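You operate a simulated robot arm through the tools that you are given. There is no shell and no other tool. Be economical: measure what you need, move in short steps, check, and stop when the job is done.

The job below is to be done with a simulated two-armed robot. You get a single attempt, and the scene is never put back.

TASK
Pick up the green cone with one hand, pass it to the other hand and put it on the steel shelf by the belt.

Only the result counts: the job must be done as asked and must still hold three seconds after the hand-in. Knocking over, shifting, dropping, spilling or breaking anything else fails it.

THE ROBOT
Two 7-joint arms with two-finger grippers on one trunk, on a base that drives. Base frame: it is fixed to the floor where the robot stands at the start and does not move with it; the origin is under the middle of the robot, x ahead of it, y to its left, z up; the surface under the hand at the start is at about z = 880. Readings come in mm, rad, newtons and seconds.
The left shoulder is at the start at [41, 175, 1228], the right one opposite. With the tool pointing down near the work surface each hand reaches from about 100 to 840 mm from the robot's upright axis, wherever it stands, measured 20 degrees to its own side. Places, roughly: green cone (4x4x11 cm) [600, 0, 900]; steel shelf by the belt (38x15 cm) [-1420, -620, 960]. Payload 2.94 kg a hand.
The tool frame of a hand sits at the grasp point between the pads (the TCP): z along the fingers, y along the line on which they close. The tips reach 30 mm beyond it. Largest opening 138 mm; the body of the gripper starts 109 mm behind the TCP.
Orientation is that of the tool frame in the base frame, as a unit quaternion [w, x, y, z]. With the fingers straight down and closing along the base's y, the tool's x points along the base's -x, its y along +y and its z along -z.

THE INTERFACE
- The arms move only by the tool play_rows. It takes "left_targets", "right_targets" or both (then of equal length, played together; a hand with none holds still); each is a list that holds one entry, the list of rows, each a list of 6 numbers: the shift along the tool's x, y, z in units of 30 mm (1.0 is 30 mm), then the turn, a rotation vector about the tool's x, y, z in units of 5 degrees (1.0 is 5 degrees). In form: [[[x, y, z, rx, ry, rz], ...]]. A call has 1 to 12 rows; each row shifts and turns the commanded pose from where the row before left it, along the tool's axes as they then stand. "left_fingers" and "right_fingers" are, for a hand that has rows, the finger opening in mm, from 0 to 138, set as the call begins (left out, the last holds). A call with a number of a shift or a turn outside -1 to 1 is refused whole. A row lasts 0.2 s, in which the tool goes at most 50 mm and 0.15 rad; a call with a longer step from one row to the next is refused whole, and so is a gripper value outside its range. Where a pose cannot be reached the arm comes as near as it can. A force on the tool above 40 N (or 10 N above the force at the start of the call, whichever is more), or a blocked arm, ends the call early, and 0.2 s more pass. Each finger halts on what it meets, pressing with about 33 N; the grip force reading is that of the motor and also rises with nothing between the fingers. The clock runs only during rows and for 0.2 s after the last one: add rows that do not move to give the fingers time. The reply holds the time, the measured pose of the TCP, the force on the tool along the base axes, the opening and the grip force, in the units named above and with some noise, with the torque about the TCP (base axes, N m) and any sound that the robot's microphone picked up, and new pictures: "show" is both (left out), scene, wrist or none (wrist: the cameras of the hands that moved).
- Cameras (640 x 400 px; columns grow to the right, rows downward): "scene" is now at [108.2, 3.7, 1696.7]; the picture's right is [-0.02, -1.00, -0.00], its down [-0.74, 0.02, -0.68] and it looks along [0.68, -0.01, -0.74] (base axes); focal length 258 px, centre (320, 200). "left" rides on the left gripper at [71, -19, -146] in its tool frame; the picture's right is [0.26, 0.97, 0.00], its down [-0.85, 0.23, -0.48] and it looks along [-0.46, 0.12, 0.88] (tool axes); focal length 280 px, centre (320, 200). "right" rides on the right gripper at [71, 19, -146] in its tool frame; the picture's right is [-0.26, 0.96, 0.00], its down [-0.85, -0.23, -0.48] and it looks along [-0.46, -0.12, 0.88] (tool axes); focal length 280 px, centre (320, 200). There is no depth. A picture from a camera that has moved, and an enlarged one, comes with that camera's place and axes in the base frame and with its lens. The place of the scene camera against the robot may be out by one fixed shift of up to 12 mm in any direction.
- raise_lower(by): slides the trunk up (or, below 0, down) by that many mm; the arms and the scene camera ride with it, the base frame stays. It gives what a move gives, with no picture.
- steer(legs): drives the robot by 1 to 6 legs, each [ahead, turn to the left] in mm and rad, along the robot's own axes; the way and the turn of a leg run together, so that a leg with both is an arc; at most 1500 mm and 3.142 rad a leg. The arms and the cameras ride along, it lands a little off, and it stops where it bumps. It gives what a move gives, and a new picture of the scene camera.
- aim_head(pan, tilt): turns the head with the scene camera to pan (to the left, within 2.094 rad either way) and tilt (down, from -0.506 to 1.204), counted from straight ahead of the robot. It gives what a move gives, and a new picture of the scene camera.
- enlarge(camera, box): a new picture of the part [left, top, right, bottom] of that camera's present view, enlarged. It takes no simulated time.
- hand_in(): hands the job in; it is judged then, once.

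Work in short steps. Places have to be worked out from the pictures, the camera data and where the tool is seen: move nearer, look again, correct. Check each grasp and each placing, and mend what went wrong. You have 120 turns and 260 pictures in all, those below and enlarged ones among them. Open the grippers and draw the arms clear of the work before you hand the job in, unless the task says otherwise; then end with one line.

The tools are called after "Emit:" as name(argument=value, ...) on one line, values as JSON. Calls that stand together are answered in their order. play_rows: Moves the arms, as the interface text tells. Its arguments: {"type":"object","properties":{"left_targets":{"type":"array","items":{"type":"array","items":{"type":"array","items":{"type":"number"}}}},"left_fingers":{"type":"number"},"right_targets":{"type":"array","items":{"type":"array","items":{"type":"array","items":{"type":"number"}}}},"right_fingers":{"type":"number"},"show":{"type":"string","enum":["both","scene","wrist","none"]}},"required":[]} The other tools are called the same way: raise_lower (by) slides the trunk up or down; steer (legs) drives the base; aim_head (pan, tilt) turns the head that bears the scene camera; enlarge (camera, box) takes an enlarged picture of a part of a camera's view; hand_in () hands the job in.

At the start:

```text
time: 0.0
left_tool_pos: [572.3, 217.9, 1231.9]
left_orientation: [0.0, -0.001, 1.0, 0.0]
left_contact_force: [-0.1, -0.8, -0.4]
left_ft_torque: [-0.02, 0.03, 0.03]
left_width: 138.1
left_grasp_force: 0.1
right_tool_pos: [625.0, -327.1, 1131.8]
right_orientation: [0.0, 0.001, 1.0, 0.0]
right_contact_force: [-0.3, 0.0, -0.1]
right_ft_torque: [0.02, 0.0, -0.02]
right_width: 138.2
right_grasp_force: 0.1
trunk travel left (down, up): [-400.0, 334.0]
robot x, y, heading: [1.3, 3.1, -0.001]
head pan, tilt: [-0.023, 0.827]
```

scene: 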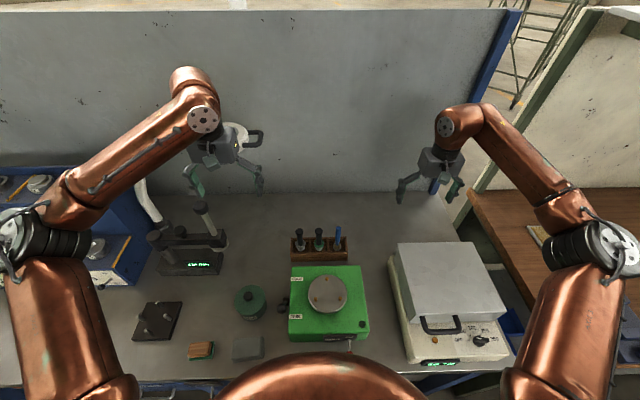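
right: 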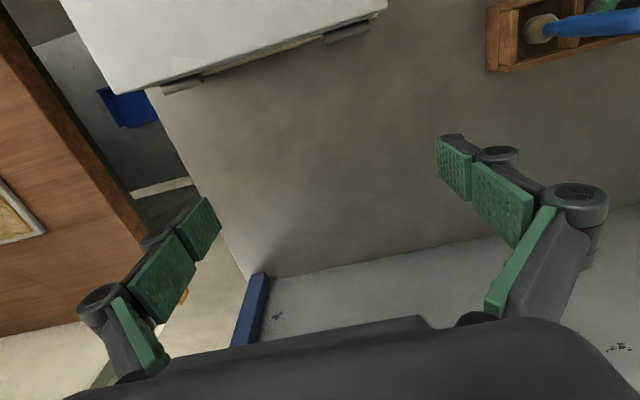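
left: 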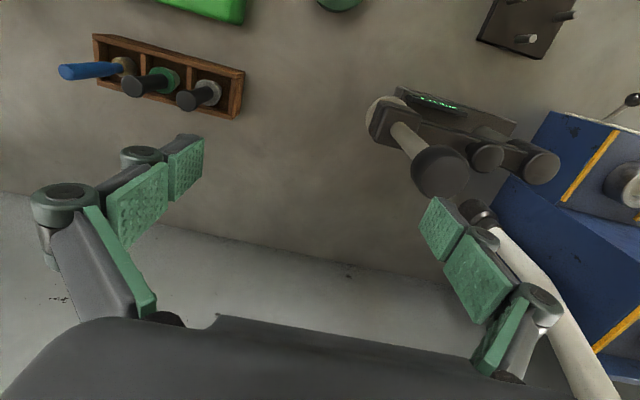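

The wooden rack sits where the cone should be, so I enlarge it in both the scene and the left wrist views.

Emit:
enlarge(camera="scene", box=[270, 210, 370, 272])

Emit:
enlarge(camera="left", box=[50, 20, 260, 151])

```text
6.40 times, centred on (320, 241) of scene
camera zoom: at [108.2, 3.7, 1696.7], right [-0.02, -1.0, 0.0], down [-0.74, 0.02, -0.68], along [0.68, -0.01, -0.74], focal length 1648 px, centre (320, -62)
```

zoom: 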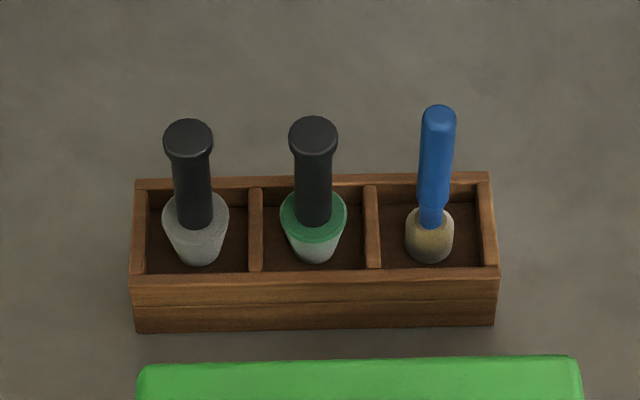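

```text
3.05 times, centred on (155, 86) of left
camera zoom: at [502.2, 199.4, 1378.8], right [-0.26, 0.96, 0.0], down [0.85, 0.23, 0.48], along [0.46, 0.12, -0.88], focal length 854 px, centre (823, 549)
```

zoom: 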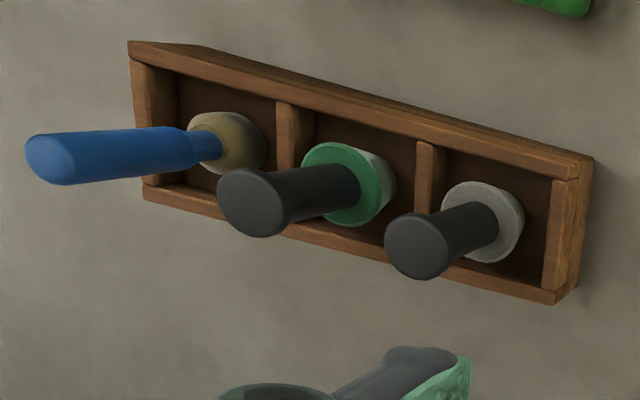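

The cone is the middle object, with a black handle and a green head. Before planning the pass I turn the head to look at the shelf.

Emit:
aim_head(pan=-2.09, tilt=0.45)

```text
time: 2.0
left_tool_pos: [571.9, 218.4, 1232.6]
left_orientation: [0.0, 0.0, 1.0, 0.0]
left_contact_force: [-0.3, 0.5, -0.6]
left_ft_torque: [-0.03, -0.02, -0.02]
left_width: 138.0
left_grasp_force: 0.1
right_tool_pos: [625.9, -327.2, 1132.8]
right_orientation: [0.0, 0.0, 1.0, 0.0]
right_contact_force: [-0.2, 0.7, 0.2]
right_ft_torque: [0.0, 0.01, -0.02]
right_width: 137.9
right_grasp_force: 0.1
trunk travel left (down, up): [-400.0, 334.0]
robot x, y, heading: [3.4, -2.1, -0.002]
head pan, tilt: [-2.089, 0.45]
camera scene: at [-16.6, -74.5, 1729.4], right [-0.87, 0.49, 0.0], down [0.22, 0.38, -0.9], along [-0.45, -0.78, -0.44], focal length 258 px, centre (320, 200)
```

scene: 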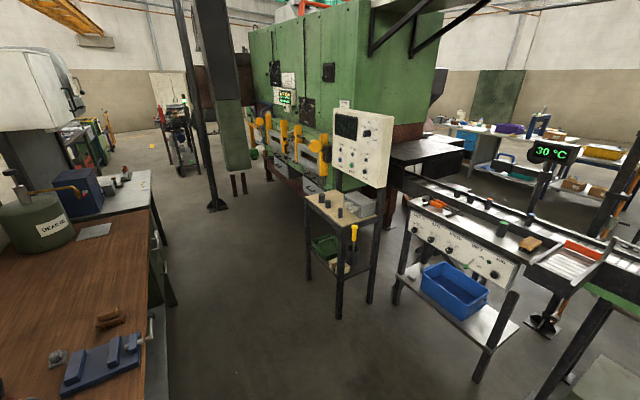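

The given shelf location projects to about (496, 232), the steel counter beside the belt. I enlarge that area.

Emit:
enlarge(camera="scene", box=[390, 160, 600, 291])

```text
3.05 times, centred on (495, 226) of scene
camera zoom: at [-16.6, -74.5, 1729.4], right [-0.87, 0.49, 0.0], down [0.22, 0.38, -0.9], along [-0.45, -0.78, -0.44], focal length 785 px, centre (-213, 122)
```

zoom: 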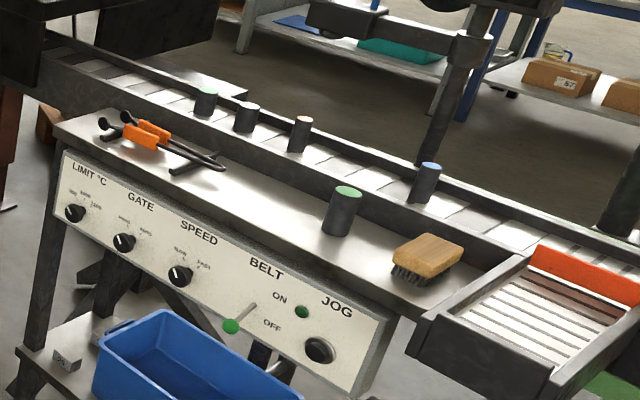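

The shelf is the steel panel top: tongs, a canister and a brush stand on it, with free space between the tongs and canister. I turn the head back and move the left hand (fingers down, turned to close along x) over the cone.

Emit:
aim_head(pan=0.0, tilt=0.83)

Emit:
play_rows(left_targets=[[[0, -1, 0, 0, 0, 1], [0, -1, 0, 0, 0, 1], [0, -1, 0, 0, 0, 1], [0, -1, 0, 0, 0, 1], [0, -1, 0, 0, 0, 1], [0, 0, 0, 0, 0, 1]]], left_fingers=70, show="both")

```text
time: 4.0
left_tool_pos: [570.6, 218.0, 1232.3]
left_orientation: [0.0, -0.002, 1.0, 0.001]
left_contact_force: [-0.5, -0.4, 0.2]
left_ft_torque: [0.02, 0.01, 0.02]
left_width: 137.9
left_grasp_force: 0.1
right_tool_pos: [625.6, -328.4, 1132.0]
right_orientation: [0.0, 0.0, 1.0, 0.001]
right_contact_force: [0.6, 0.1, -0.6]
right_ft_torque: [-0.04, 0.0, -0.03]
right_width: 137.9
right_grasp_force: 0.1
trunk travel left (down, up): [-400.0, 334.0]
robot x, y, heading: [-1.1, -0.3, 0.001]
head pan, tilt: [0.0, 0.831]
camera scene: at [108.1, 5.3, 1696.4], right [0.0, -1.0, 0.0], down [-0.74, 0.0, -0.67], along [0.67, 0.0, -0.74], focal length 258 px, centre (320, 200)
```

scene: 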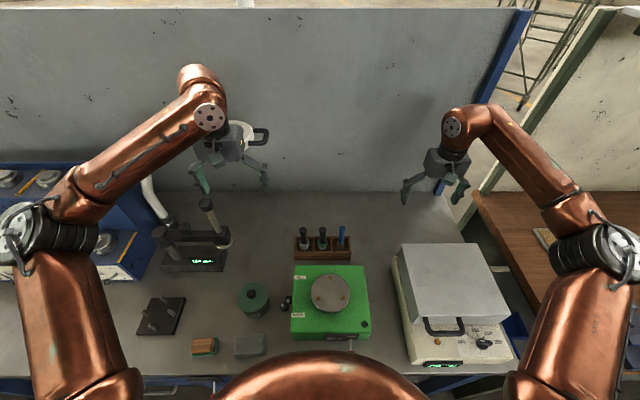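

```text
time: 5.4
left_tool_pos: [546.2, 71.2, 1234.6]
left_orientation: [0.001, 0.258, 0.966, -0.001]
left_contact_force: [0.1, 0.3, -0.5]
left_ft_torque: [-0.02, 0.01, -0.02]
left_width: 70.0
left_grasp_force: 0.1
right_tool_pos: [625.9, -326.5, 1132.0]
right_orientation: [-0.001, 0.0, 1.0, 0.0]
right_contact_force: [0.0, 0.6, 0.7]
right_ft_torque: [-0.02, 0.0, 0.01]
right_width: 137.8
right_grasp_force: 0.1
trunk travel left (down, up): [-400.0, 334.0]
robot x, y, heading: [-1.3, 1.9, -0.003]
head pan, tilt: [0.0, 0.831]
camera scene: at [108.3, 6.0, 1696.4], right [0.0, -1.0, 0.0], down [-0.74, 0.0, -0.67], along [0.67, 0.0, -0.74], focal length 258 px, centre (320, 200)
camera left: at [476.7, 90.4, 1379.9], right [0.26, 0.97, 0.0], down [0.85, -0.22, 0.48], along [0.46, -0.12, -0.88], focal length 280 px, centre (320, 200)
```

scene: 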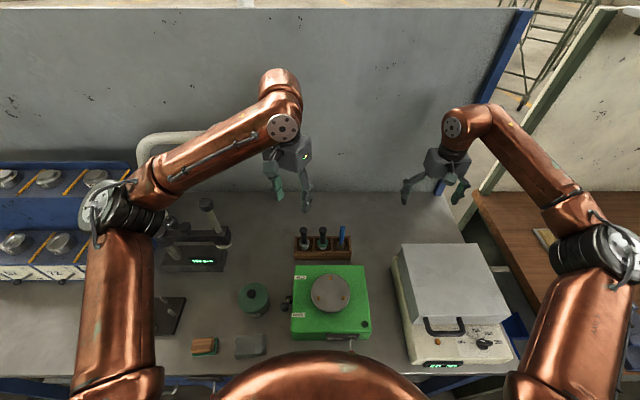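
left: 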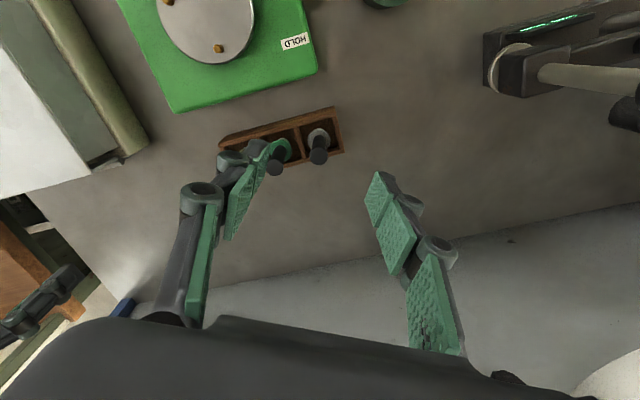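

Rotating the hand works as expected. I finish the turn to 90° while moving to about (600, 0) above the cone.

Emit:
play_rows(left_targets=[[[-0.245, -0.033, 0, 0, 0, 1], [-0.245, -0.033, 0, 0, 0, 1], [-0.245, -0.033, 0, 0, 0, 1], [-0.245, -0.033, 0, 0, 0, 1], [-0.245, -0.033, 0, 0, 0, 1], [-0.245, -0.033, 0, 0, 0, 1], [-0.229, 0.094, 0, 0, 0, 1], [-0.229, 0.094, 0, 0, 0, 1], [-0.229, 0.094, 0, 0, 0, 1], [-0.229, 0.094, 0, 0, 0, 1], [-0.229, 0.094, 0, 0, 0, 1], [-0.229, 0.094, 0, 0, 0, 1]]], left_fingers=70, show="both")

```text
time: 8.0
left_tool_pos: [602.0, 3.5, 1231.9]
left_orientation: [0.0, 0.707, 0.707, -0.001]
left_contact_force: [-0.3, 0.2, 0.8]
left_ft_torque: [0.03, 0.02, 0.01]
left_width: 70.0
left_grasp_force: 0.1
right_tool_pos: [625.2, -329.0, 1132.1]
right_orientation: [-0.001, 0.001, 1.0, 0.002]
right_contact_force: [0.3, -0.1, 0.9]
right_ft_torque: [-0.01, 0.0, 0.02]
right_width: 137.8
right_grasp_force: 0.0
trunk travel left (down, up): [-400.0, 334.0]
robot x, y, heading: [-1.4, 1.4, -0.005]
head pan, tilt: [0.0, 0.831]
camera scene: at [108.3, 4.4, 1696.4], right [0.0, -1.0, 0.0], down [-0.74, 0.0, -0.67], along [0.67, 0.0, -0.74], focal length 258 px, centre (320, 200)
camera left: at [585.2, 74.2, 1379.1], right [0.97, 0.26, 0.0], down [0.23, -0.85, 0.48], along [0.12, -0.46, -0.88], focal length 280 px, centre (320, 200)
```

scene: 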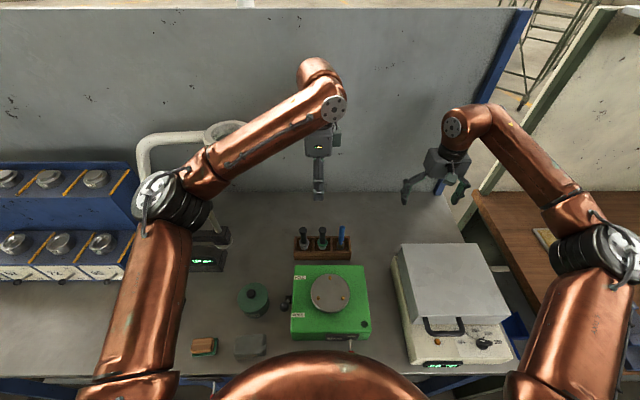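
left: 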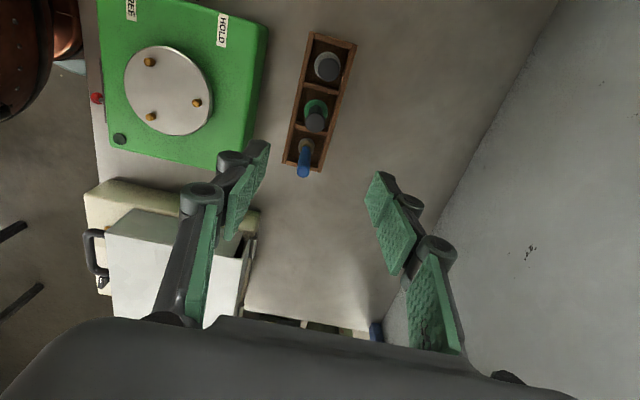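

I enlarge the wrist view on the rack to measure the cone position.

Emit:
enlarge(camera="left", box=[260, 30, 380, 105])

Emit:
enlarge(camera="left", box=[260, 90, 380, 165])

```text
5.33 times, centred on (320, 68) of left
camera zoom: at [585.2, 74.2, 1379.1], right [0.97, 0.26, 0.0], down [0.23, -0.85, 0.48], along [0.12, -0.46, -0.88], focal length 1495 px, centre (320, 907)
```

zoom: 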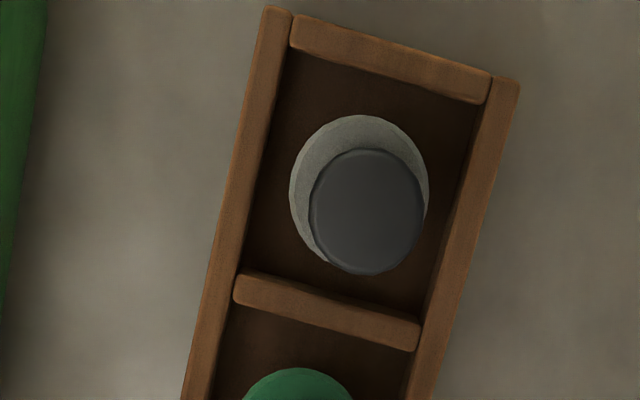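

```text
5.33 times, centred on (320, 128) of left
camera zoom: at [585.2, 74.2, 1379.1], right [0.97, 0.26, 0.0], down [0.23, -0.85, 0.48], along [0.12, -0.46, -0.88], focal length 1495 px, centre (320, 587)
```

zoom: 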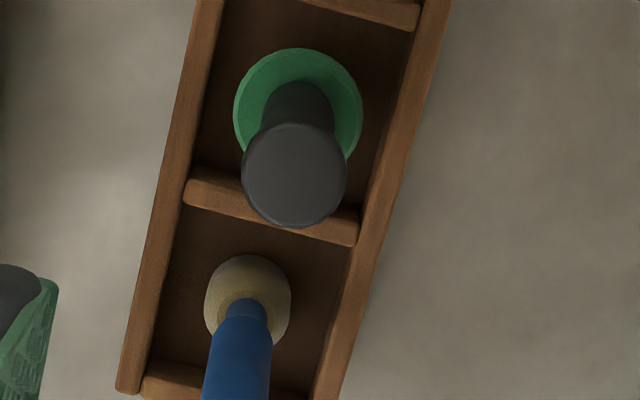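

I put the cone axis at about (600, -11) with its top near z 1003. I shift there and descend to z≈1110 for a check.

Emit:
play_rows(left_targets=[[[-0.48, -0.07, 0, 0, 0, 0], [0, 0, 1, 0, 0, 0], [0, 0, 1, 0, 0, 0], [0, 0, 1, 0, 0, 0], [0, 0, 1, 0, 0, 0], [0, 0, 0, 0, 0, 0]]], left_fingers=60, show="both")

Emit:
enlarge(camera="left", box=[220, 100, 420, 225])

Emit:
enlarge(camera="scene", box=[280, 190, 360, 240])

```text
time: 9.4
left_tool_pos: [601.6, -9.9, 1113.6]
left_orientation: [0.0, 0.707, 0.708, 0.0]
left_contact_force: [-0.2, -0.3, 1.1]
left_ft_torque: [0.02, -0.03, -0.02]
left_width: 60.3
left_grasp_force: 0.0
right_tool_pos: [623.7, -328.0, 1132.5]
right_orientation: [0.001, 0.0, 1.0, -0.001]
right_contact_force: [-0.6, -0.4, -0.1]
right_ft_torque: [0.05, -0.04, 0.0]
right_width: 138.3
right_grasp_force: 0.0
trunk travel left (down, up): [-400.0, 334.0]
robot x, y, heading: [-1.5, -1.6, -0.003]
head pan, tilt: [0.0, 0.831]
camera scene: at [107.7, 4.7, 1696.5], right [0.0, -1.0, 0.0], down [-0.74, 0.0, -0.67], along [0.67, 0.0, -0.74], focal length 258 px, centre (320, 200)
camera left: at [584.5, 62.1, 1259.6], right [0.96, 0.26, 0.0], down [0.23, -0.85, 0.48], along [0.13, -0.46, -0.88], focal length 280 px, centre (320, 200)
```

scene: 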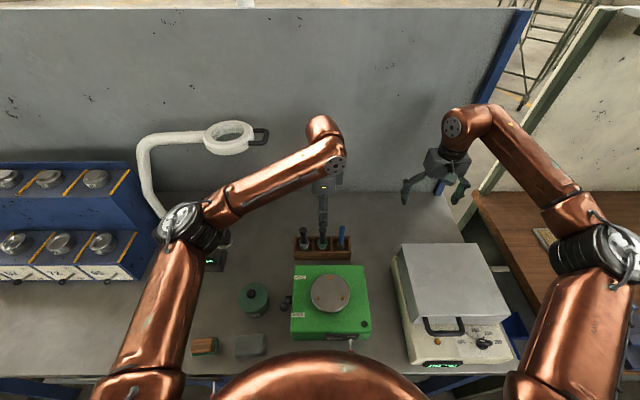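
left: 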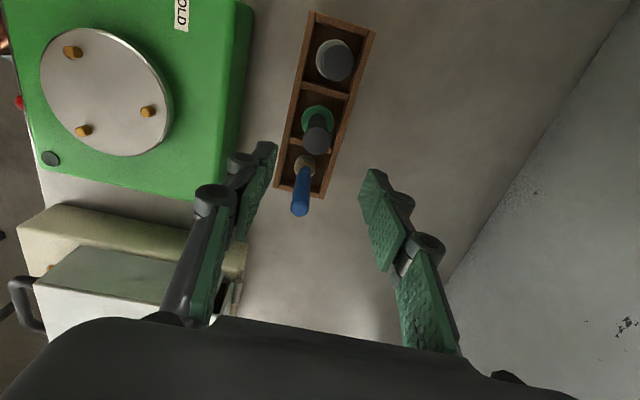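

```text
3.20 times, centred on (320, 162) of left
camera zoom: at [584.5, 62.1, 1259.6], right [0.96, 0.26, 0.0], down [0.23, -0.85, 0.48], along [0.13, -0.46, -0.88], focal length 897 px, centre (320, 320)
```

zoom: 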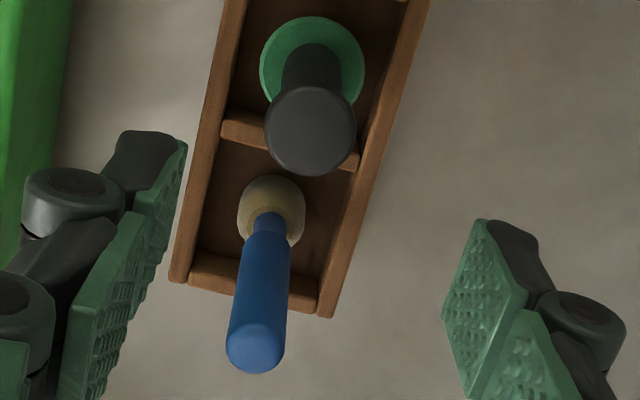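

```text
8.00 times, centred on (320, 215) of scene
camera zoom: at [107.7, 4.7, 1696.5], right [0.0, -1.0, 0.0], down [-0.74, 0.0, -0.67], along [0.67, 0.0, -0.74], focal length 2061 px, centre (320, 80)
```

zoom: 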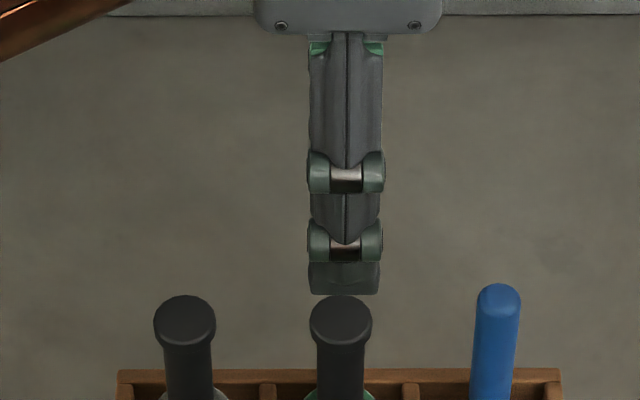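

The fingers line up with the cone's handle. I descend about 106 mm so that the tips overlap the top 22 mm or so of the handle.

Emit:
play_rows(left_targets=[[[0, -0.04, 0.88, 0, 0, 0], [0, 0, 0.88, 0, 0, 0], [0, 0, 0.88, 0, 0, 0], [0, 0, 0.88, 0, 0, 0], [0, 0, 0, 0, 0, 0]]], left_fingers=60, show="both")

Emit:
enlarge(camera="left", box=[220, 100, 420, 225])

Emit:
enlarge(camera="scene", box=[280, 210, 360, 260])

```text
time: 10.6
left_tool_pos: [600.0, -8.3, 1005.7]
left_orientation: [0.0, 0.706, 0.708, 0.0]
left_contact_force: [-0.3, -0.6, -0.3]
left_ft_torque: [-0.04, 0.02, -0.02]
left_width: 60.0
left_grasp_force: 0.2
right_tool_pos: [624.4, -328.2, 1131.8]
right_orientation: [0.0, 0.0, 1.0, 0.0]
right_contact_force: [0.1, 0.0, -0.4]
right_ft_torque: [0.0, -0.02, -0.02]
right_width: 137.9
right_grasp_force: 0.2
trunk travel left (down, up): [-400.0, 334.0]
robot x, y, heading: [-0.5, 4.7, 0.0]
head pan, tilt: [0.0, 0.831]
camera scene: at [107.8, 4.9, 1696.4], right [0.0, -1.0, 0.0], down [-0.74, 0.0, -0.67], along [0.67, 0.0, -0.74], focal length 258 px, centre (320, 200)
camera left: at [582.4, 62.8, 1152.6], right [0.96, 0.26, 0.0], down [0.23, -0.85, 0.48], along [0.13, -0.46, -0.88], focal length 280 px, centre (320, 200)
```

scene: 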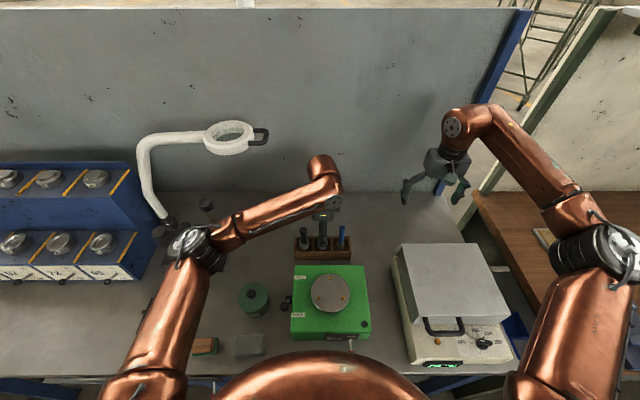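
left: 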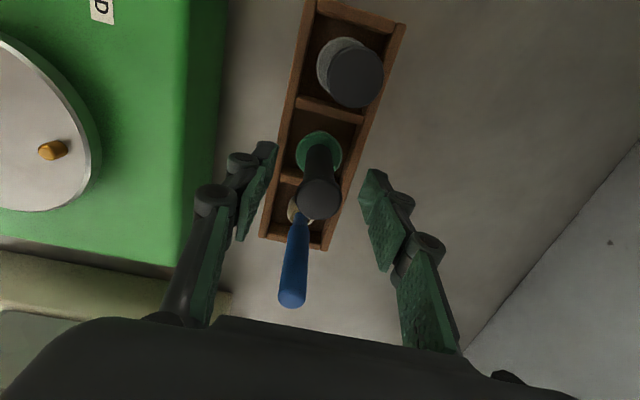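

```text
3.20 times, centred on (320, 162) of left
camera zoom: at [582.4, 62.8, 1152.6], right [0.96, 0.26, 0.0], down [0.23, -0.85, 0.48], along [0.13, -0.46, -0.88], focal length 897 px, centre (320, 320)
```

zoom: 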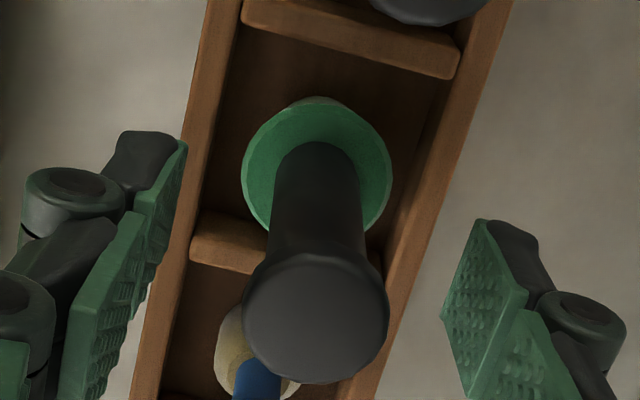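

```text
8.00 times, centred on (320, 235) of scene
camera zoom: at [107.8, 4.9, 1696.4], right [0.0, -1.0, 0.0], down [-0.74, 0.0, -0.67], along [0.67, 0.0, -0.74], focal length 2061 px, centre (320, -80)
```

zoom: 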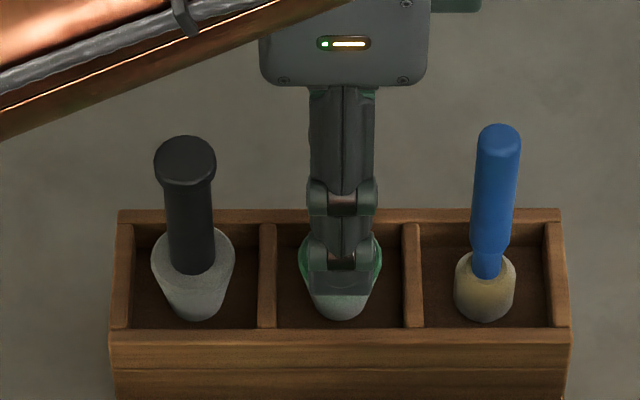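

The knob sits between the pads. I nudge 3 mm toward -y and close.

Emit:
play_rows(left_targets=[[[-0.1, 0, 0, 0, 0, 0]]], show="none")

Emit:
play_rows(left_targets=[[[0, 0, 0, 0, 0, 0], [0, 0, 0, 0, 0, 0], [0, 0, 0, 0, 0, 0], [0, 0, 0, 0, 0, 0], [0, 0, 0, 0, 0, 0], [0, 0, 0, 0, 0, 0]]], left_fingers=0, show="wrist")

```text
time: 11.0
left_tool_pos: [598.9, -14.4, 1007.0]
left_orientation: [0.0, 0.707, 0.707, 0.0]
left_contact_force: [-0.6, -0.5, -0.2]
left_ft_torque: [-0.03, 0.0, 0.02]
left_width: 60.0
left_grasp_force: 0.1
right_tool_pos: [624.5, -327.2, 1132.1]
right_orientation: [0.0, 0.0, 1.0, 0.001]
right_contact_force: [-0.4, 0.7, 0.2]
right_ft_torque: [0.01, 0.0, 0.0]
right_width: 138.1
right_grasp_force: 0.0
trunk travel left (down, up): [-400.0, 334.0]
robot x, y, heading: [-0.7, 2.9, -0.003]
head pan, tilt: [0.0, 0.831]
```

```text
time: 12.4
left_tool_pos: [598.8, -11.4, 1007.4]
left_orientation: [0.0, 0.706, 0.708, 0.0]
left_contact_force: [-0.2, -0.5, -0.3]
left_ft_torque: [0.0, -0.02, 0.02]
left_width: 23.4
left_grasp_force: 32.3
right_tool_pos: [624.5, -327.0, 1133.0]
right_orientation: [-0.002, -0.001, 1.0, 0.001]
right_contact_force: [-0.3, 0.7, -0.7]
right_ft_torque: [-0.02, 0.03, -0.01]
right_width: 138.1
right_grasp_force: 0.1
trunk travel left (down, up): [-400.0, 334.0]
robot x, y, heading: [-1.0, -1.8, -0.002]
head pan, tilt: [0.0, 0.831]
camera left: at [582.0, 58.5, 1152.6], right [0.96, 0.26, 0.0], down [0.23, -0.85, 0.48], along [0.12, -0.46, -0.88], focal length 280 px, centre (320, 200)
```

left: 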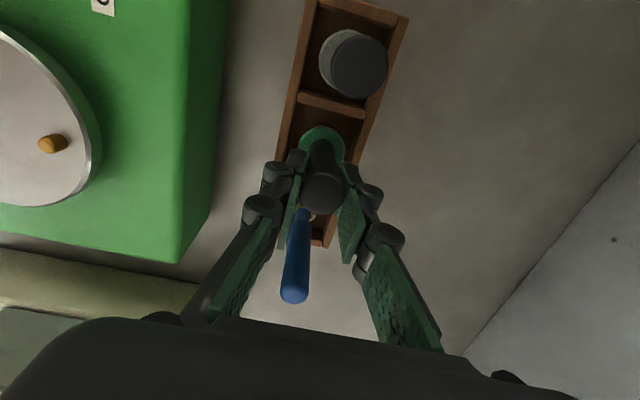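

The grip holds at 23.4 mm width with 32 N. I lift slowly and check.

Emit:
play_rows(left_targets=[[[0, 0, -0.4, 0, 0, 0], [0, 0, -0.6, 0, 0, 0], [0, 0, -0.8, 0, 0, 0], [0, 0, -0.8, 0, 0, 0], [0, 0, -0.8, 0, 0, 0], [0, 0, -0.8, 0, 0, 0], [0, 0, -0.8, 0, 0, 0], [0, 0, 0, 0, 0, 0]]], show="both")

Emit:
enlarge(camera="scene", box=[272, 150, 384, 220])

```text
time: 14.2
left_tool_pos: [597.5, -12.0, 1156.2]
left_orientation: [0.0, 0.707, 0.708, 0.0]
left_contact_force: [-0.3, 0.3, -1.1]
left_ft_torque: [-0.01, 0.02, -0.01]
left_width: 23.1
left_grasp_force: 33.1
right_tool_pos: [625.1, -328.3, 1131.7]
right_orientation: [0.0, 0.0, 1.0, 0.0]
right_contact_force: [-0.4, 0.0, 0.2]
right_ft_torque: [-0.02, 0.04, -0.01]
right_width: 138.0
right_grasp_force: 0.0
trunk travel left (down, up): [-400.0, 334.0]
robot x, y, heading: [-1.9, -4.0, 0.007]
head pan, tilt: [0.0, 0.831]
camera scene: at [108.8, 5.1, 1696.3], right [0.0, -1.0, 0.0], down [-0.74, 0.0, -0.67], along [0.67, 0.0, -0.74], focal length 258 px, centre (320, 200)
camera left: at [581.2, 58.7, 1302.8], right [0.96, 0.26, 0.0], down [0.23, -0.85, 0.48], along [0.12, -0.46, -0.88], focal length 280 px, centre (320, 200)
```

scene: 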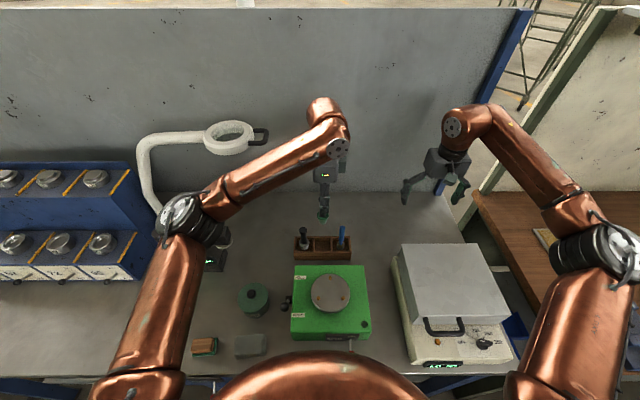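
left: 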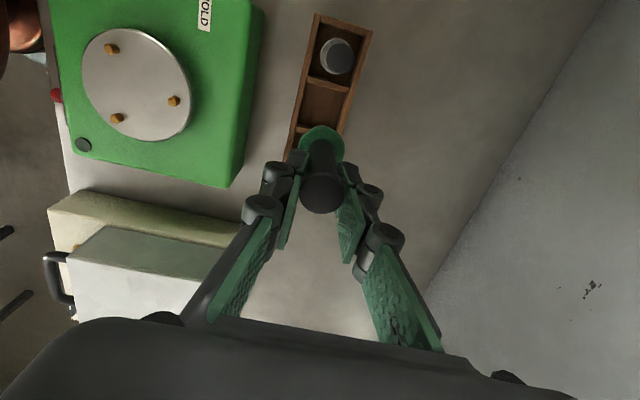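

```text
5.71 times, centred on (328, 185) of scene
camera zoom: at [108.8, 5.1, 1696.3], right [0.0, -1.0, 0.0], down [-0.74, 0.0, -0.67], along [0.67, 0.0, -0.74], focal length 1472 px, centre (274, 286)
```

zoom: 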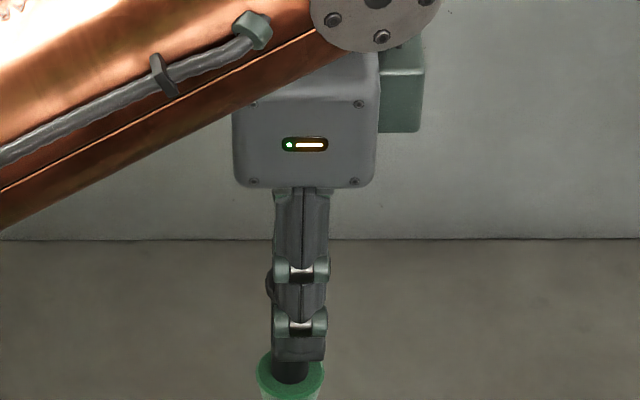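

The cone came cleanly out of the rack. For the pass, I raise the left hand and turn it a further 45°. Meanwhile the right hand rises and yaws 45° left, ready to pitch up to horizontal and take the handle below the left fingers.

Emit:
play_rows(left_targets=[[[0, 0, -0.3, 0, 0, 1], [0, 0, -0.3, 0, 0, 1], [0, 0, -0.3, 0, 0, 1], [0, 0, -0.3, 0, 0, 1], [0, 0, -0.3, 0, 0, 1], [0, 0, -0.3, 0, 0, 1], [0, 0, -0.3, 0, 0, 1], [0, 0, -0.3, 0, 0, 1], [0, 0, -0.3, 0, 0, 1]]], right_targets=[[[0, 0, -0.5, 0, 0, -1], [0, 0, -0.5, 0, 0, -1], [0, 0, -0.5, 0, 0, -1], [0, 0, -0.5, 0, 0, -1], [0, 0, -0.5, 0, 0, -1], [0, 0, -0.5, 0, 0, -1], [0, 0, -0.5, 0, 0, -1], [0, 0, -0.5, 0, 0, -1], [0, 0, -0.5, 0, 0, -1]]], right_fingers=60, show="scene")

```text
time: 16.2
left_tool_pos: [597.4, -12.8, 1237.8]
left_orientation: [0.0, 0.924, 0.382, 0.0]
left_contact_force: [-0.5, 0.9, -0.9]
left_ft_torque: [-0.02, 0.04, 0.0]
left_width: 23.2
left_grasp_force: 32.9
right_tool_pos: [499.1, -214.9, 1236.7]
right_orientation: [0.0, -0.382, 0.924, -0.001]
right_contact_force: [-1.2, -0.2, -0.3]
right_ft_torque: [-0.01, -0.04, 0.01]
right_width: 60.0
right_grasp_force: 0.0
right hand out of reach, approached as far as the arm can: row 4, 5, 6, 7, 8, 9
trunk travel left (down, up): [-400.0, 334.0]
robot x, y, heading: [-2.2, 3.4, 0.003]
head pan, tilt: [0.0, 0.831]
camera scene: at [107.4, 6.2, 1696.5], right [0.0, -1.0, 0.0], down [-0.74, 0.0, -0.67], along [0.67, 0.0, -0.74], focal length 258 px, centre (320, 200)
```

scene: 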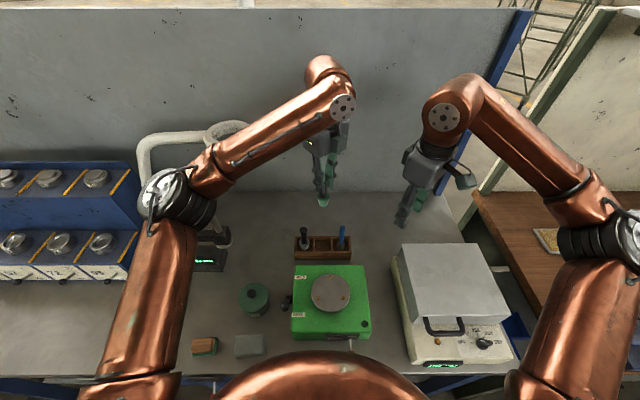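

The right hand ran out of reach high up with the tool pointing down; pitching it up brings the wrist closer. I pitch it up 45° and read the pose.

Emit:
play_rows(right_targets=[[[0, 0, 0, 0, 0, 0], [0, 0, 0, 0, -1, 0], [0, 0, 0, 0, -1, 0], [0, 0, 0, 0, -1, 0], [0, 0, 0, 0, -1, 0], [0, 0, 0, 0, -1, 0], [0, 0, 0, 0, -1, 0], [0, 0, 0, 0, -1, 0], [0, 0, 0, 0, -1, 0], [0, 0, 0, 0, -1, 0]]], right_fingers=60, show="scene")

```text
time: 18.4
left_tool_pos: [598.0, -12.2, 1236.6]
left_orientation: [0.001, 0.923, 0.384, -0.001]
left_contact_force: [0.3, 0.0, -1.2]
left_ft_torque: [0.0, 0.05, -0.02]
left_width: 22.8
left_grasp_force: 33.5
right_tool_pos: [497.2, -219.9, 1223.8]
right_orientation: [0.336, -0.329, 0.87, 0.147]
right_contact_force: [0.3, 0.2, -0.7]
right_ft_torque: [0.02, -0.01, 0.01]
right_width: 59.8
right_grasp_force: 0.1
right hand out of reach, approached as far as the arm can: row 10
trunk travel left (down, up): [-400.0, 334.0]
robot x, y, heading: [-2.3, 2.8, 0.006]
head pan, tilt: [0.0, 0.831]
camera scene: at [109.4, 5.8, 1696.2], right [0.0, -1.0, 0.0], down [-0.74, 0.0, -0.67], along [0.67, 0.0, -0.74], focal length 258 px, centre (320, 200)
```

scene: 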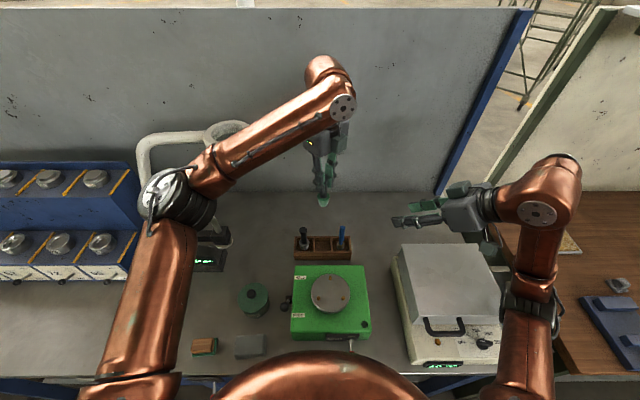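

The elbow has swung out and the hand is now pitched about 47° below horizontal. I continue pitching while sliding along the pointing direction, to learn where the limit is.

Emit:
play_rows(right_targets=[[[0, 0, 0.4, 0, -1, 0], [0, 0, 0.4, 0, -1, 0], [0, 0, 0.4, 0, -1, 0], [0, 0, 0.4, 0, -1, 0], [0, 0, 0.4, 0, -1, 0], [0, 0, 0.4, 0, -1, 0]]], show="scene")

```text
time: 19.8
left_tool_pos: [599.7, -15.6, 1237.7]
left_orientation: [-0.001, 0.924, 0.383, -0.001]
left_contact_force: [0.4, -0.3, -1.5]
left_ft_torque: [0.02, -0.01, 0.0]
left_width: 22.7
left_grasp_force: 32.9
right_tool_pos: [528.6, -200.0, 1186.9]
right_orientation: [0.48, -0.293, 0.805, 0.189]
right_contact_force: [-0.1, -0.2, 0.3]
right_ft_torque: [0.04, 0.01, 0.0]
right_width: 60.2
right_grasp_force: 0.1
right hand out of reach, approached as far as the arm can: row 3, 4, 5
trunk travel left (down, up): [-400.0, 334.0]
robot x, y, heading: [-1.9, 0.1, 0.001]
head pan, tilt: [0.0, 0.831]
camera scene: at [108.6, 2.9, 1696.3], right [0.0, -1.0, 0.0], down [-0.74, 0.0, -0.67], along [0.67, 0.0, -0.74], focal length 258 px, centre (320, 200)
```

scene: 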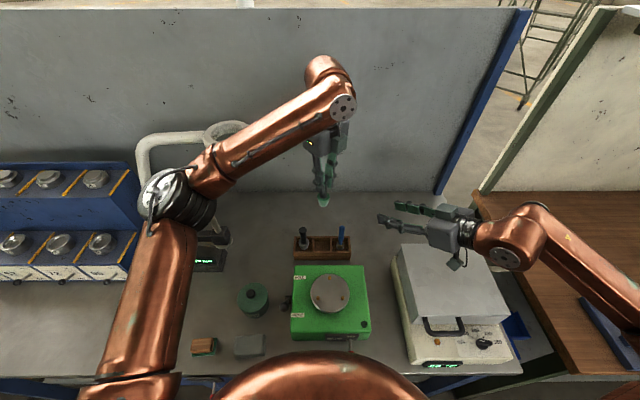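

It reached 28° below horizontal. I continue pitching the last 28°.

Emit:
play_rows(right_targets=[[[0, 0, 0, 0, -1, 0], [0, 0, 0, 0, -1, 0], [0, 0, 0, 0, -1, 0], [0, 0, 0, 0, -1, 0], [0, 0, 0, 0, -1, 0], [0, 0, 0, 0, -0.6, 0], [0, 0, 0, 0, 0, 0]]], show="scene")

```text
time: 21.4
left_tool_pos: [598.5, -13.0, 1237.6]
left_orientation: [0.001, 0.924, 0.383, 0.0]
left_contact_force: [0.2, -0.7, -0.6]
left_ft_torque: [0.02, 0.03, 0.01]
left_width: 22.8
left_grasp_force: 33.2
right_tool_pos: [527.4, -196.7, 1186.9]
right_orientation: [0.615, -0.254, 0.708, 0.237]
right_contact_force: [-0.5, 0.4, -0.1]
right_ft_torque: [-0.02, -0.02, 0.0]
right_width: 60.0
right_grasp_force: 0.1
right hand out of reach, approached as far as the arm can: row 2
trunk travel left (down, up): [-400.0, 334.0]
robot x, y, heading: [-1.8, 0.6, -0.004]
head pan, tilt: [0.0, 0.831]
camera scene: at [108.0, 4.9, 1696.4], right [0.0, -1.0, 0.0], down [-0.74, 0.0, -0.67], along [0.67, 0.0, -0.74], focal length 258 px, centre (320, 200)
```

scene: 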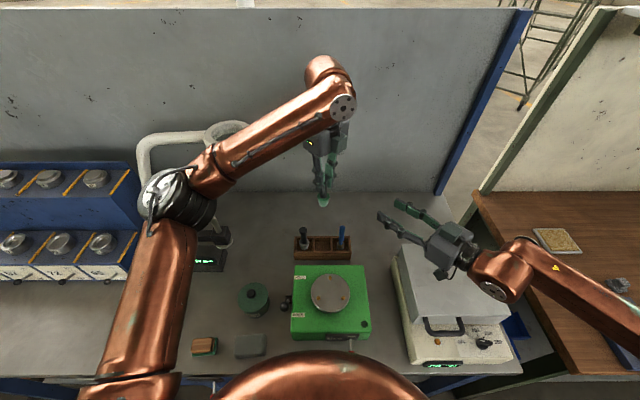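

The right hand is now nearly level, pointing about 41° left. I level it and slide it sideways so its axis lines up with the cone, staying 170 mm short.

Emit:
play_rows(right_targets=[[[0, 0, 0, 0, -0.8, 0], [0, 0, 0, 0, -0.7, 0], [0, 0.6, 0, 0, 0, 0], [0, 0.6, 0, 0, 0, 0], [0, 0.6, 0, 0, 0, 0], [0, 0.6, 0, 0, 0, 0], [0, 0.6, 0, 0, 0, 0], [0, 0, 0, 0, 0, 0]]], show="both")

```text
time: 23.2
left_tool_pos: [598.0, -14.4, 1237.9]
left_orientation: [0.0, 0.923, 0.384, 0.0]
left_contact_force: [0.1, -0.4, -0.4]
left_ft_torque: [0.01, 0.02, 0.01]
left_width: 23.1
left_grasp_force: 32.7
right_tool_pos: [470.3, -127.4, 1189.2]
right_orientation: [0.661, -0.238, 0.666, 0.252]
right_contact_force: [-0.7, -0.1, 0.0]
right_ft_torque: [-0.01, 0.02, -0.02]
right_width: 59.9
right_grasp_force: 0.0
trunk travel left (down, up): [-400.0, 334.0]
robot x, y, heading: [3.2, -0.8, 0.004]
head pan, tilt: [0.0, 0.831]
camera scene: at [108.0, 4.9, 1696.4], right [0.0, -1.0, 0.0], down [-0.74, 0.0, -0.67], along [0.67, 0.0, -0.74], focal length 258 px, centre (320, 200)
camera right: at [344.6, -207.8, 1119.5], right [-0.62, 0.73, 0.28], down [-0.2, -0.5, 0.84], along [0.76, 0.47, 0.46], focal length 280 px, centre (320, 200)
```

scene: 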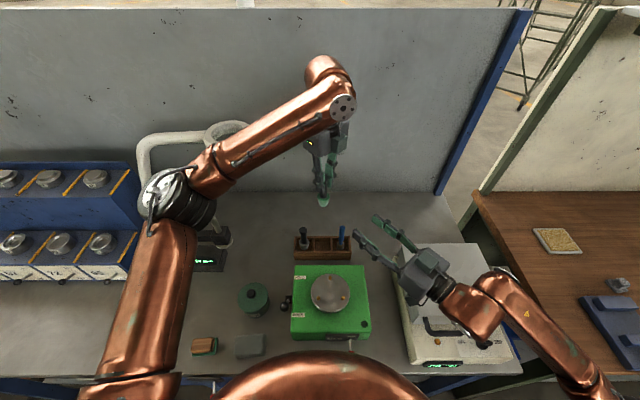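
right: 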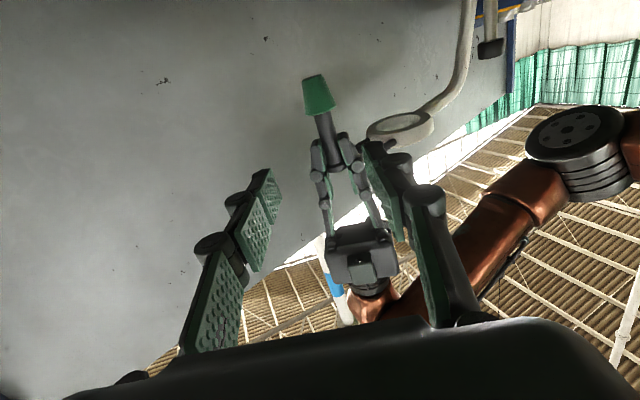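

The right wrist camera shows the cone hanging between the right fingers' lines. I enlarge to check height and alignment.

Emit:
enlarge(camera="right", box=[230, 60, 422, 180])

```text
3.33 times, centred on (326, 120) of right
camera zoom: at [344.6, -207.8, 1119.5], right [-0.62, 0.73, 0.28], down [-0.2, -0.5, 0.84], along [0.76, 0.47, 0.46], focal length 935 px, centre (300, 467)
```

zoom: 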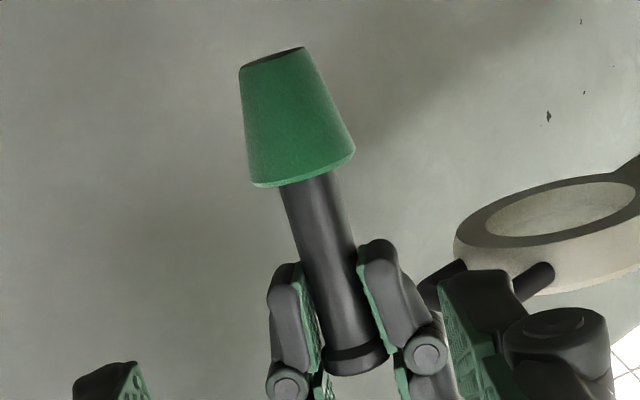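

Measured: rim at z≈1179 and left fingertips at ≈1206, so only about 27 mm of shaft is free. With both hands closing along the same line that is tight. I turn the left hand back 90° so its fingers sit fore and aft of the shaft relative to the right hand's approach.

Emit:
play_rows(left_targets=[[[0, 0, 0, 0, 0, -1], [0, 0, 0, 0, 0, -1], [0, 0, 0, 0, 0, -1], [0, 0, 0, 0, 0, -1], [0, 0, 0, 0, 0, -1], [0, 0, 0, 0, 0, -1], [0, 0, 0, 0, 0, -1], [0, 0, 0, 0, 0, -1], [0, 0, 0, 0, 0, -1], [0, 0, 0, 0, 0, -1], [0, 0, 0, 0, 0, -1], [0, 0, 0, 0, 0, -1]]], show="none")

Emit:
play_rows(left_targets=[[[0, 0, 0, 0, 0, -1], [0, 0, 0, 0, 0, -1], [0, 0, 0, 0, 0, -1], [0, 0, 0, 0, 0, -1], [0, 0, 0, 0, 0, -1], [0, 0, 0, 0, 0, -1], [0, 0, 0, 0, 0, 0]]], right_targets=[[[-0.1, 0.05, 0.5, 0, 0, 0], [-0.1, 0.05, 0.5, 0, 0, 0], [0, 0, 0.3, 0, 0, 0], [0, 0, 0.3, 0, 0, 0], [0, 0, 0.3, 0, 0, 0], [0, 0, 0, 0, 0, 0], [0, 0, 0, 0, 0, 0]]], show="both")

Emit:
enlarge(camera="right", box=[240, 40, 432, 160])

```text
time: 25.8
left_tool_pos: [598.7, -14.1, 1237.3]
left_orientation: [0.0, 0.608, 0.794, 0.0]
left_contact_force: [-0.7, -0.2, -0.4]
left_ft_torque: [-0.03, 0.0, -0.01]
left_width: 22.9
left_grasp_force: 33.1
right_tool_pos: [469.0, -127.5, 1188.6]
right_orientation: [0.66, -0.238, 0.666, 0.253]
right_contact_force: [-1.1, 0.7, -0.1]
right_ft_torque: [-0.04, 0.01, -0.01]
right_width: 60.1
right_grasp_force: 0.0
trunk travel left (down, up): [-400.0, 334.0]
robot x, y, heading: [4.4, -0.5, 0.003]
head pan, tilt: [0.0, 0.831]
```

```text
time: 27.4
left_tool_pos: [598.5, -12.3, 1238.7]
left_orientation: [0.0, 0.382, 0.924, 0.0]
left_contact_force: [0.2, 0.3, -2.1]
left_ft_torque: [-0.01, 0.0, -0.05]
left_width: 22.8
left_grasp_force: 32.9
right_tool_pos: [511.2, -87.0, 1194.5]
right_orientation: [0.66, -0.238, 0.666, 0.253]
right_contact_force: [0.7, -0.1, -0.6]
right_ft_torque: [0.03, 0.02, 0.02]
right_width: 59.9
right_grasp_force: 0.1
trunk travel left (down, up): [-400.0, 334.0]
robot x, y, heading: [-1.1, 1.5, 0.003]
head pan, tilt: [0.0, 0.831]
camera scene: at [108.2, 5.2, 1696.4], right [0.0, -1.0, 0.0], down [-0.74, 0.0, -0.67], along [0.67, 0.0, -0.74], focal length 258 px, centre (320, 200)
camera right: at [385.9, -166.9, 1125.5], right [-0.62, 0.73, 0.28], down [-0.2, -0.5, 0.84], along [0.76, 0.47, 0.46], focal length 280 px, centre (320, 200)
camera left: at [536.4, 23.7, 1384.5], right [0.5, 0.87, 0.0], down [0.76, -0.44, 0.48], along [0.41, -0.24, -0.88], focal length 280 px, centre (320, 200)
```

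scene: 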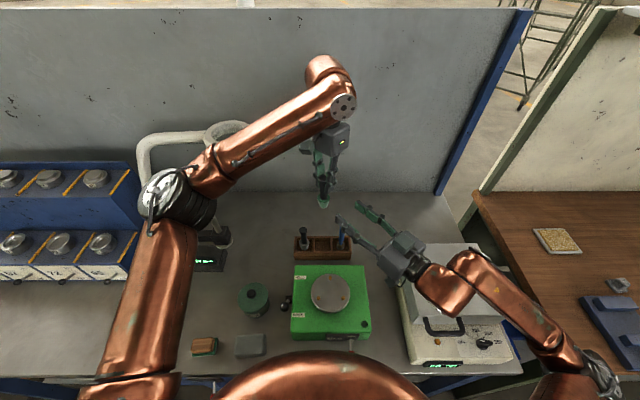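
right: 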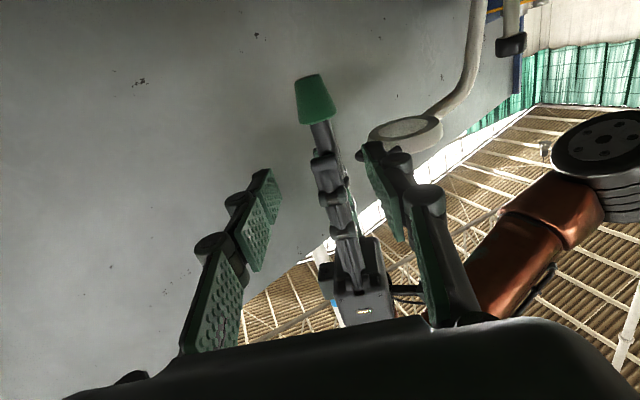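
left: 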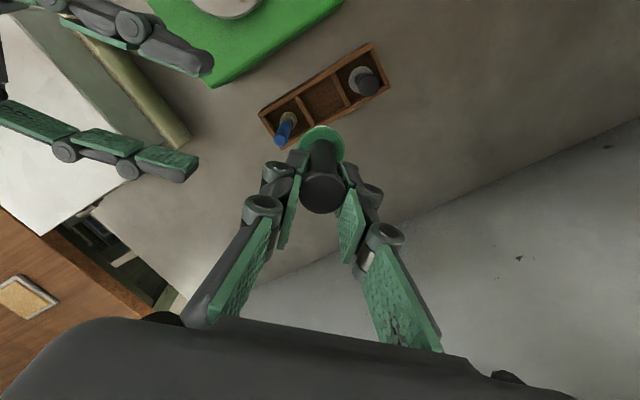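

```text
3.33 times, centred on (336, 100) of right
camera zoom: at [385.9, -166.9, 1125.5], right [-0.62, 0.73, 0.28], down [-0.2, -0.5, 0.84], along [0.76, 0.47, 0.46], focal length 935 px, centre (267, 533)
```

zoom: 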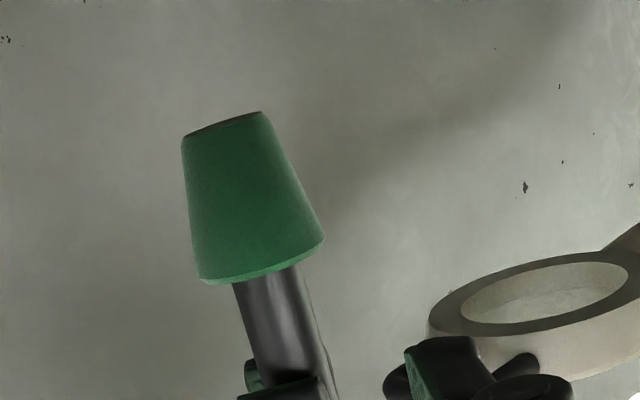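

Rim at z≈1180 and near left fingertip at ≈1206; the right hand at 1194 is centred and laterally aligned. I advance 114 mm with fingers open 60 mm.

Emit:
play_rows(right_targets=[[[0, 0, 0.7, 0, 0, 0], [0, 0, 0.7, 0, 0, 0], [0, 0, 0.7, 0, 0, 0], [0, 0, 0.6, 0, 0, 0], [0, 0, 0.6, 0, 0, 0], [0, 0, 0.5, 0, 0, 0], [0, 0, 0, 0, 0, 0]]], show="both")

Emit:
enlarge(camera="right", box=[200, 60, 440, 210])

Emit:
enlarge(camera="scene", box=[272, 150, 400, 230])

```text
time: 29.0
left_tool_pos: [588.5, -15.7, 1243.3]
left_orientation: [0.003, 0.381, 0.925, 0.003]
left_contact_force: [0.3, 0.3, -1.2]
left_ft_torque: [0.0, -0.04, 0.01]
left_width: 23.1
left_grasp_force: 33.0
right_tool_pos: [587.5, -19.6, 1201.6]
right_orientation: [0.663, -0.239, 0.664, 0.249]
right_contact_force: [-0.2, -0.5, 0.4]
right_ft_torque: [0.04, 0.01, -0.01]
right_width: 59.8
right_grasp_force: 0.1
trunk travel left (down, up): [-400.0, 334.0]
robot x, y, heading: [-1.6, -5.5, -0.008]
head pan, tilt: [0.0, 0.831]
camera scene: at [93.8, -0.3, 1697.5], right [-0.01, -1.0, 0.0], down [-0.73, 0.01, -0.68], along [0.68, 0.0, -0.73], focal length 258 px, centre (320, 200)
camera right: at [462.1, -98.7, 1129.9], right [-0.62, 0.73, 0.28], down [-0.21, -0.5, 0.84], along [0.75, 0.47, 0.46], focal length 280 px, centre (320, 200)
```

scene: 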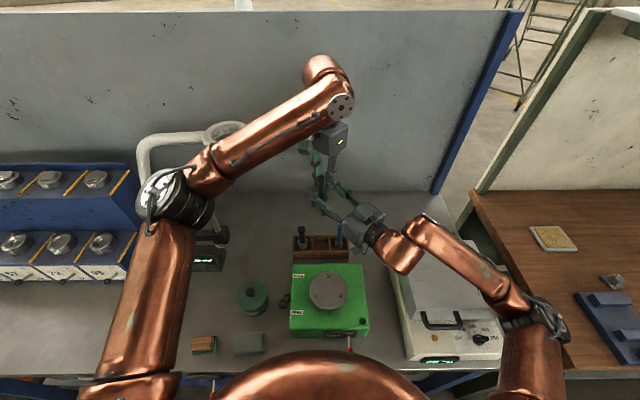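
right: 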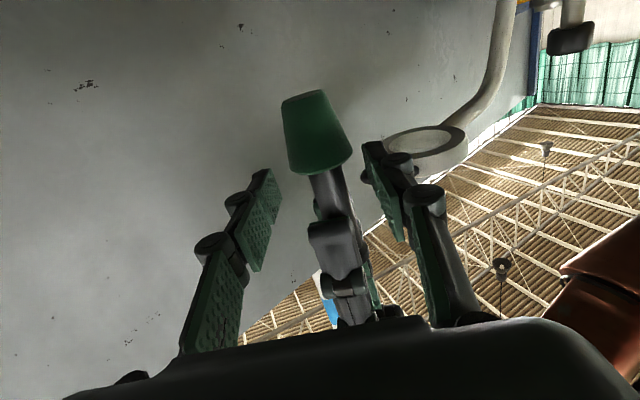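

```text
2.67 times, centred on (320, 135) of right
camera zoom: at [462.1, -98.7, 1129.9], right [-0.62, 0.73, 0.28], down [-0.21, -0.5, 0.84], along [0.75, 0.47, 0.46], focal length 748 px, centre (320, 373)
```

zoom: 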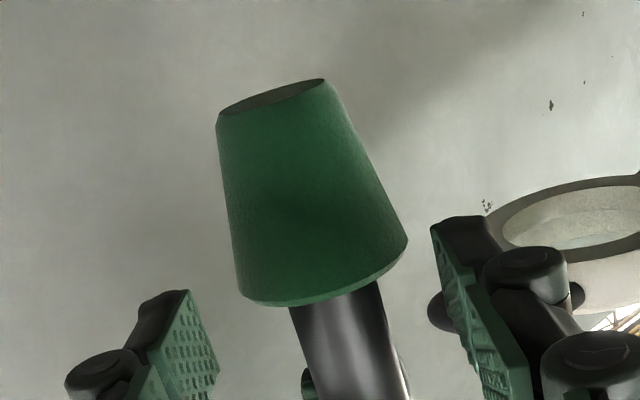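

```text
5.00 times, centred on (336, 190) of scene
camera zoom: at [93.8, -0.3, 1697.5], right [-0.01, -1.0, 0.0], down [-0.73, 0.01, -0.68], along [0.68, 0.0, -0.73], focal length 1288 px, centre (240, 250)
```

zoom: 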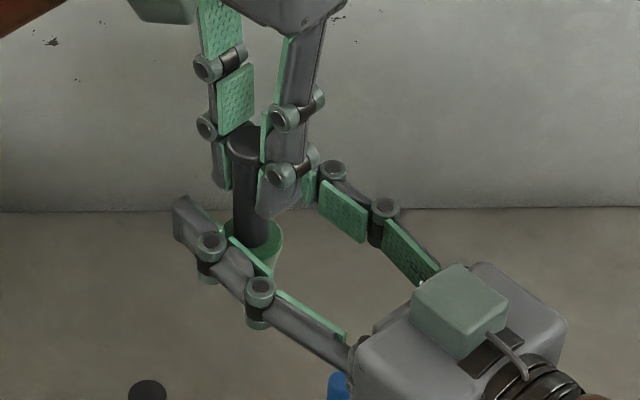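

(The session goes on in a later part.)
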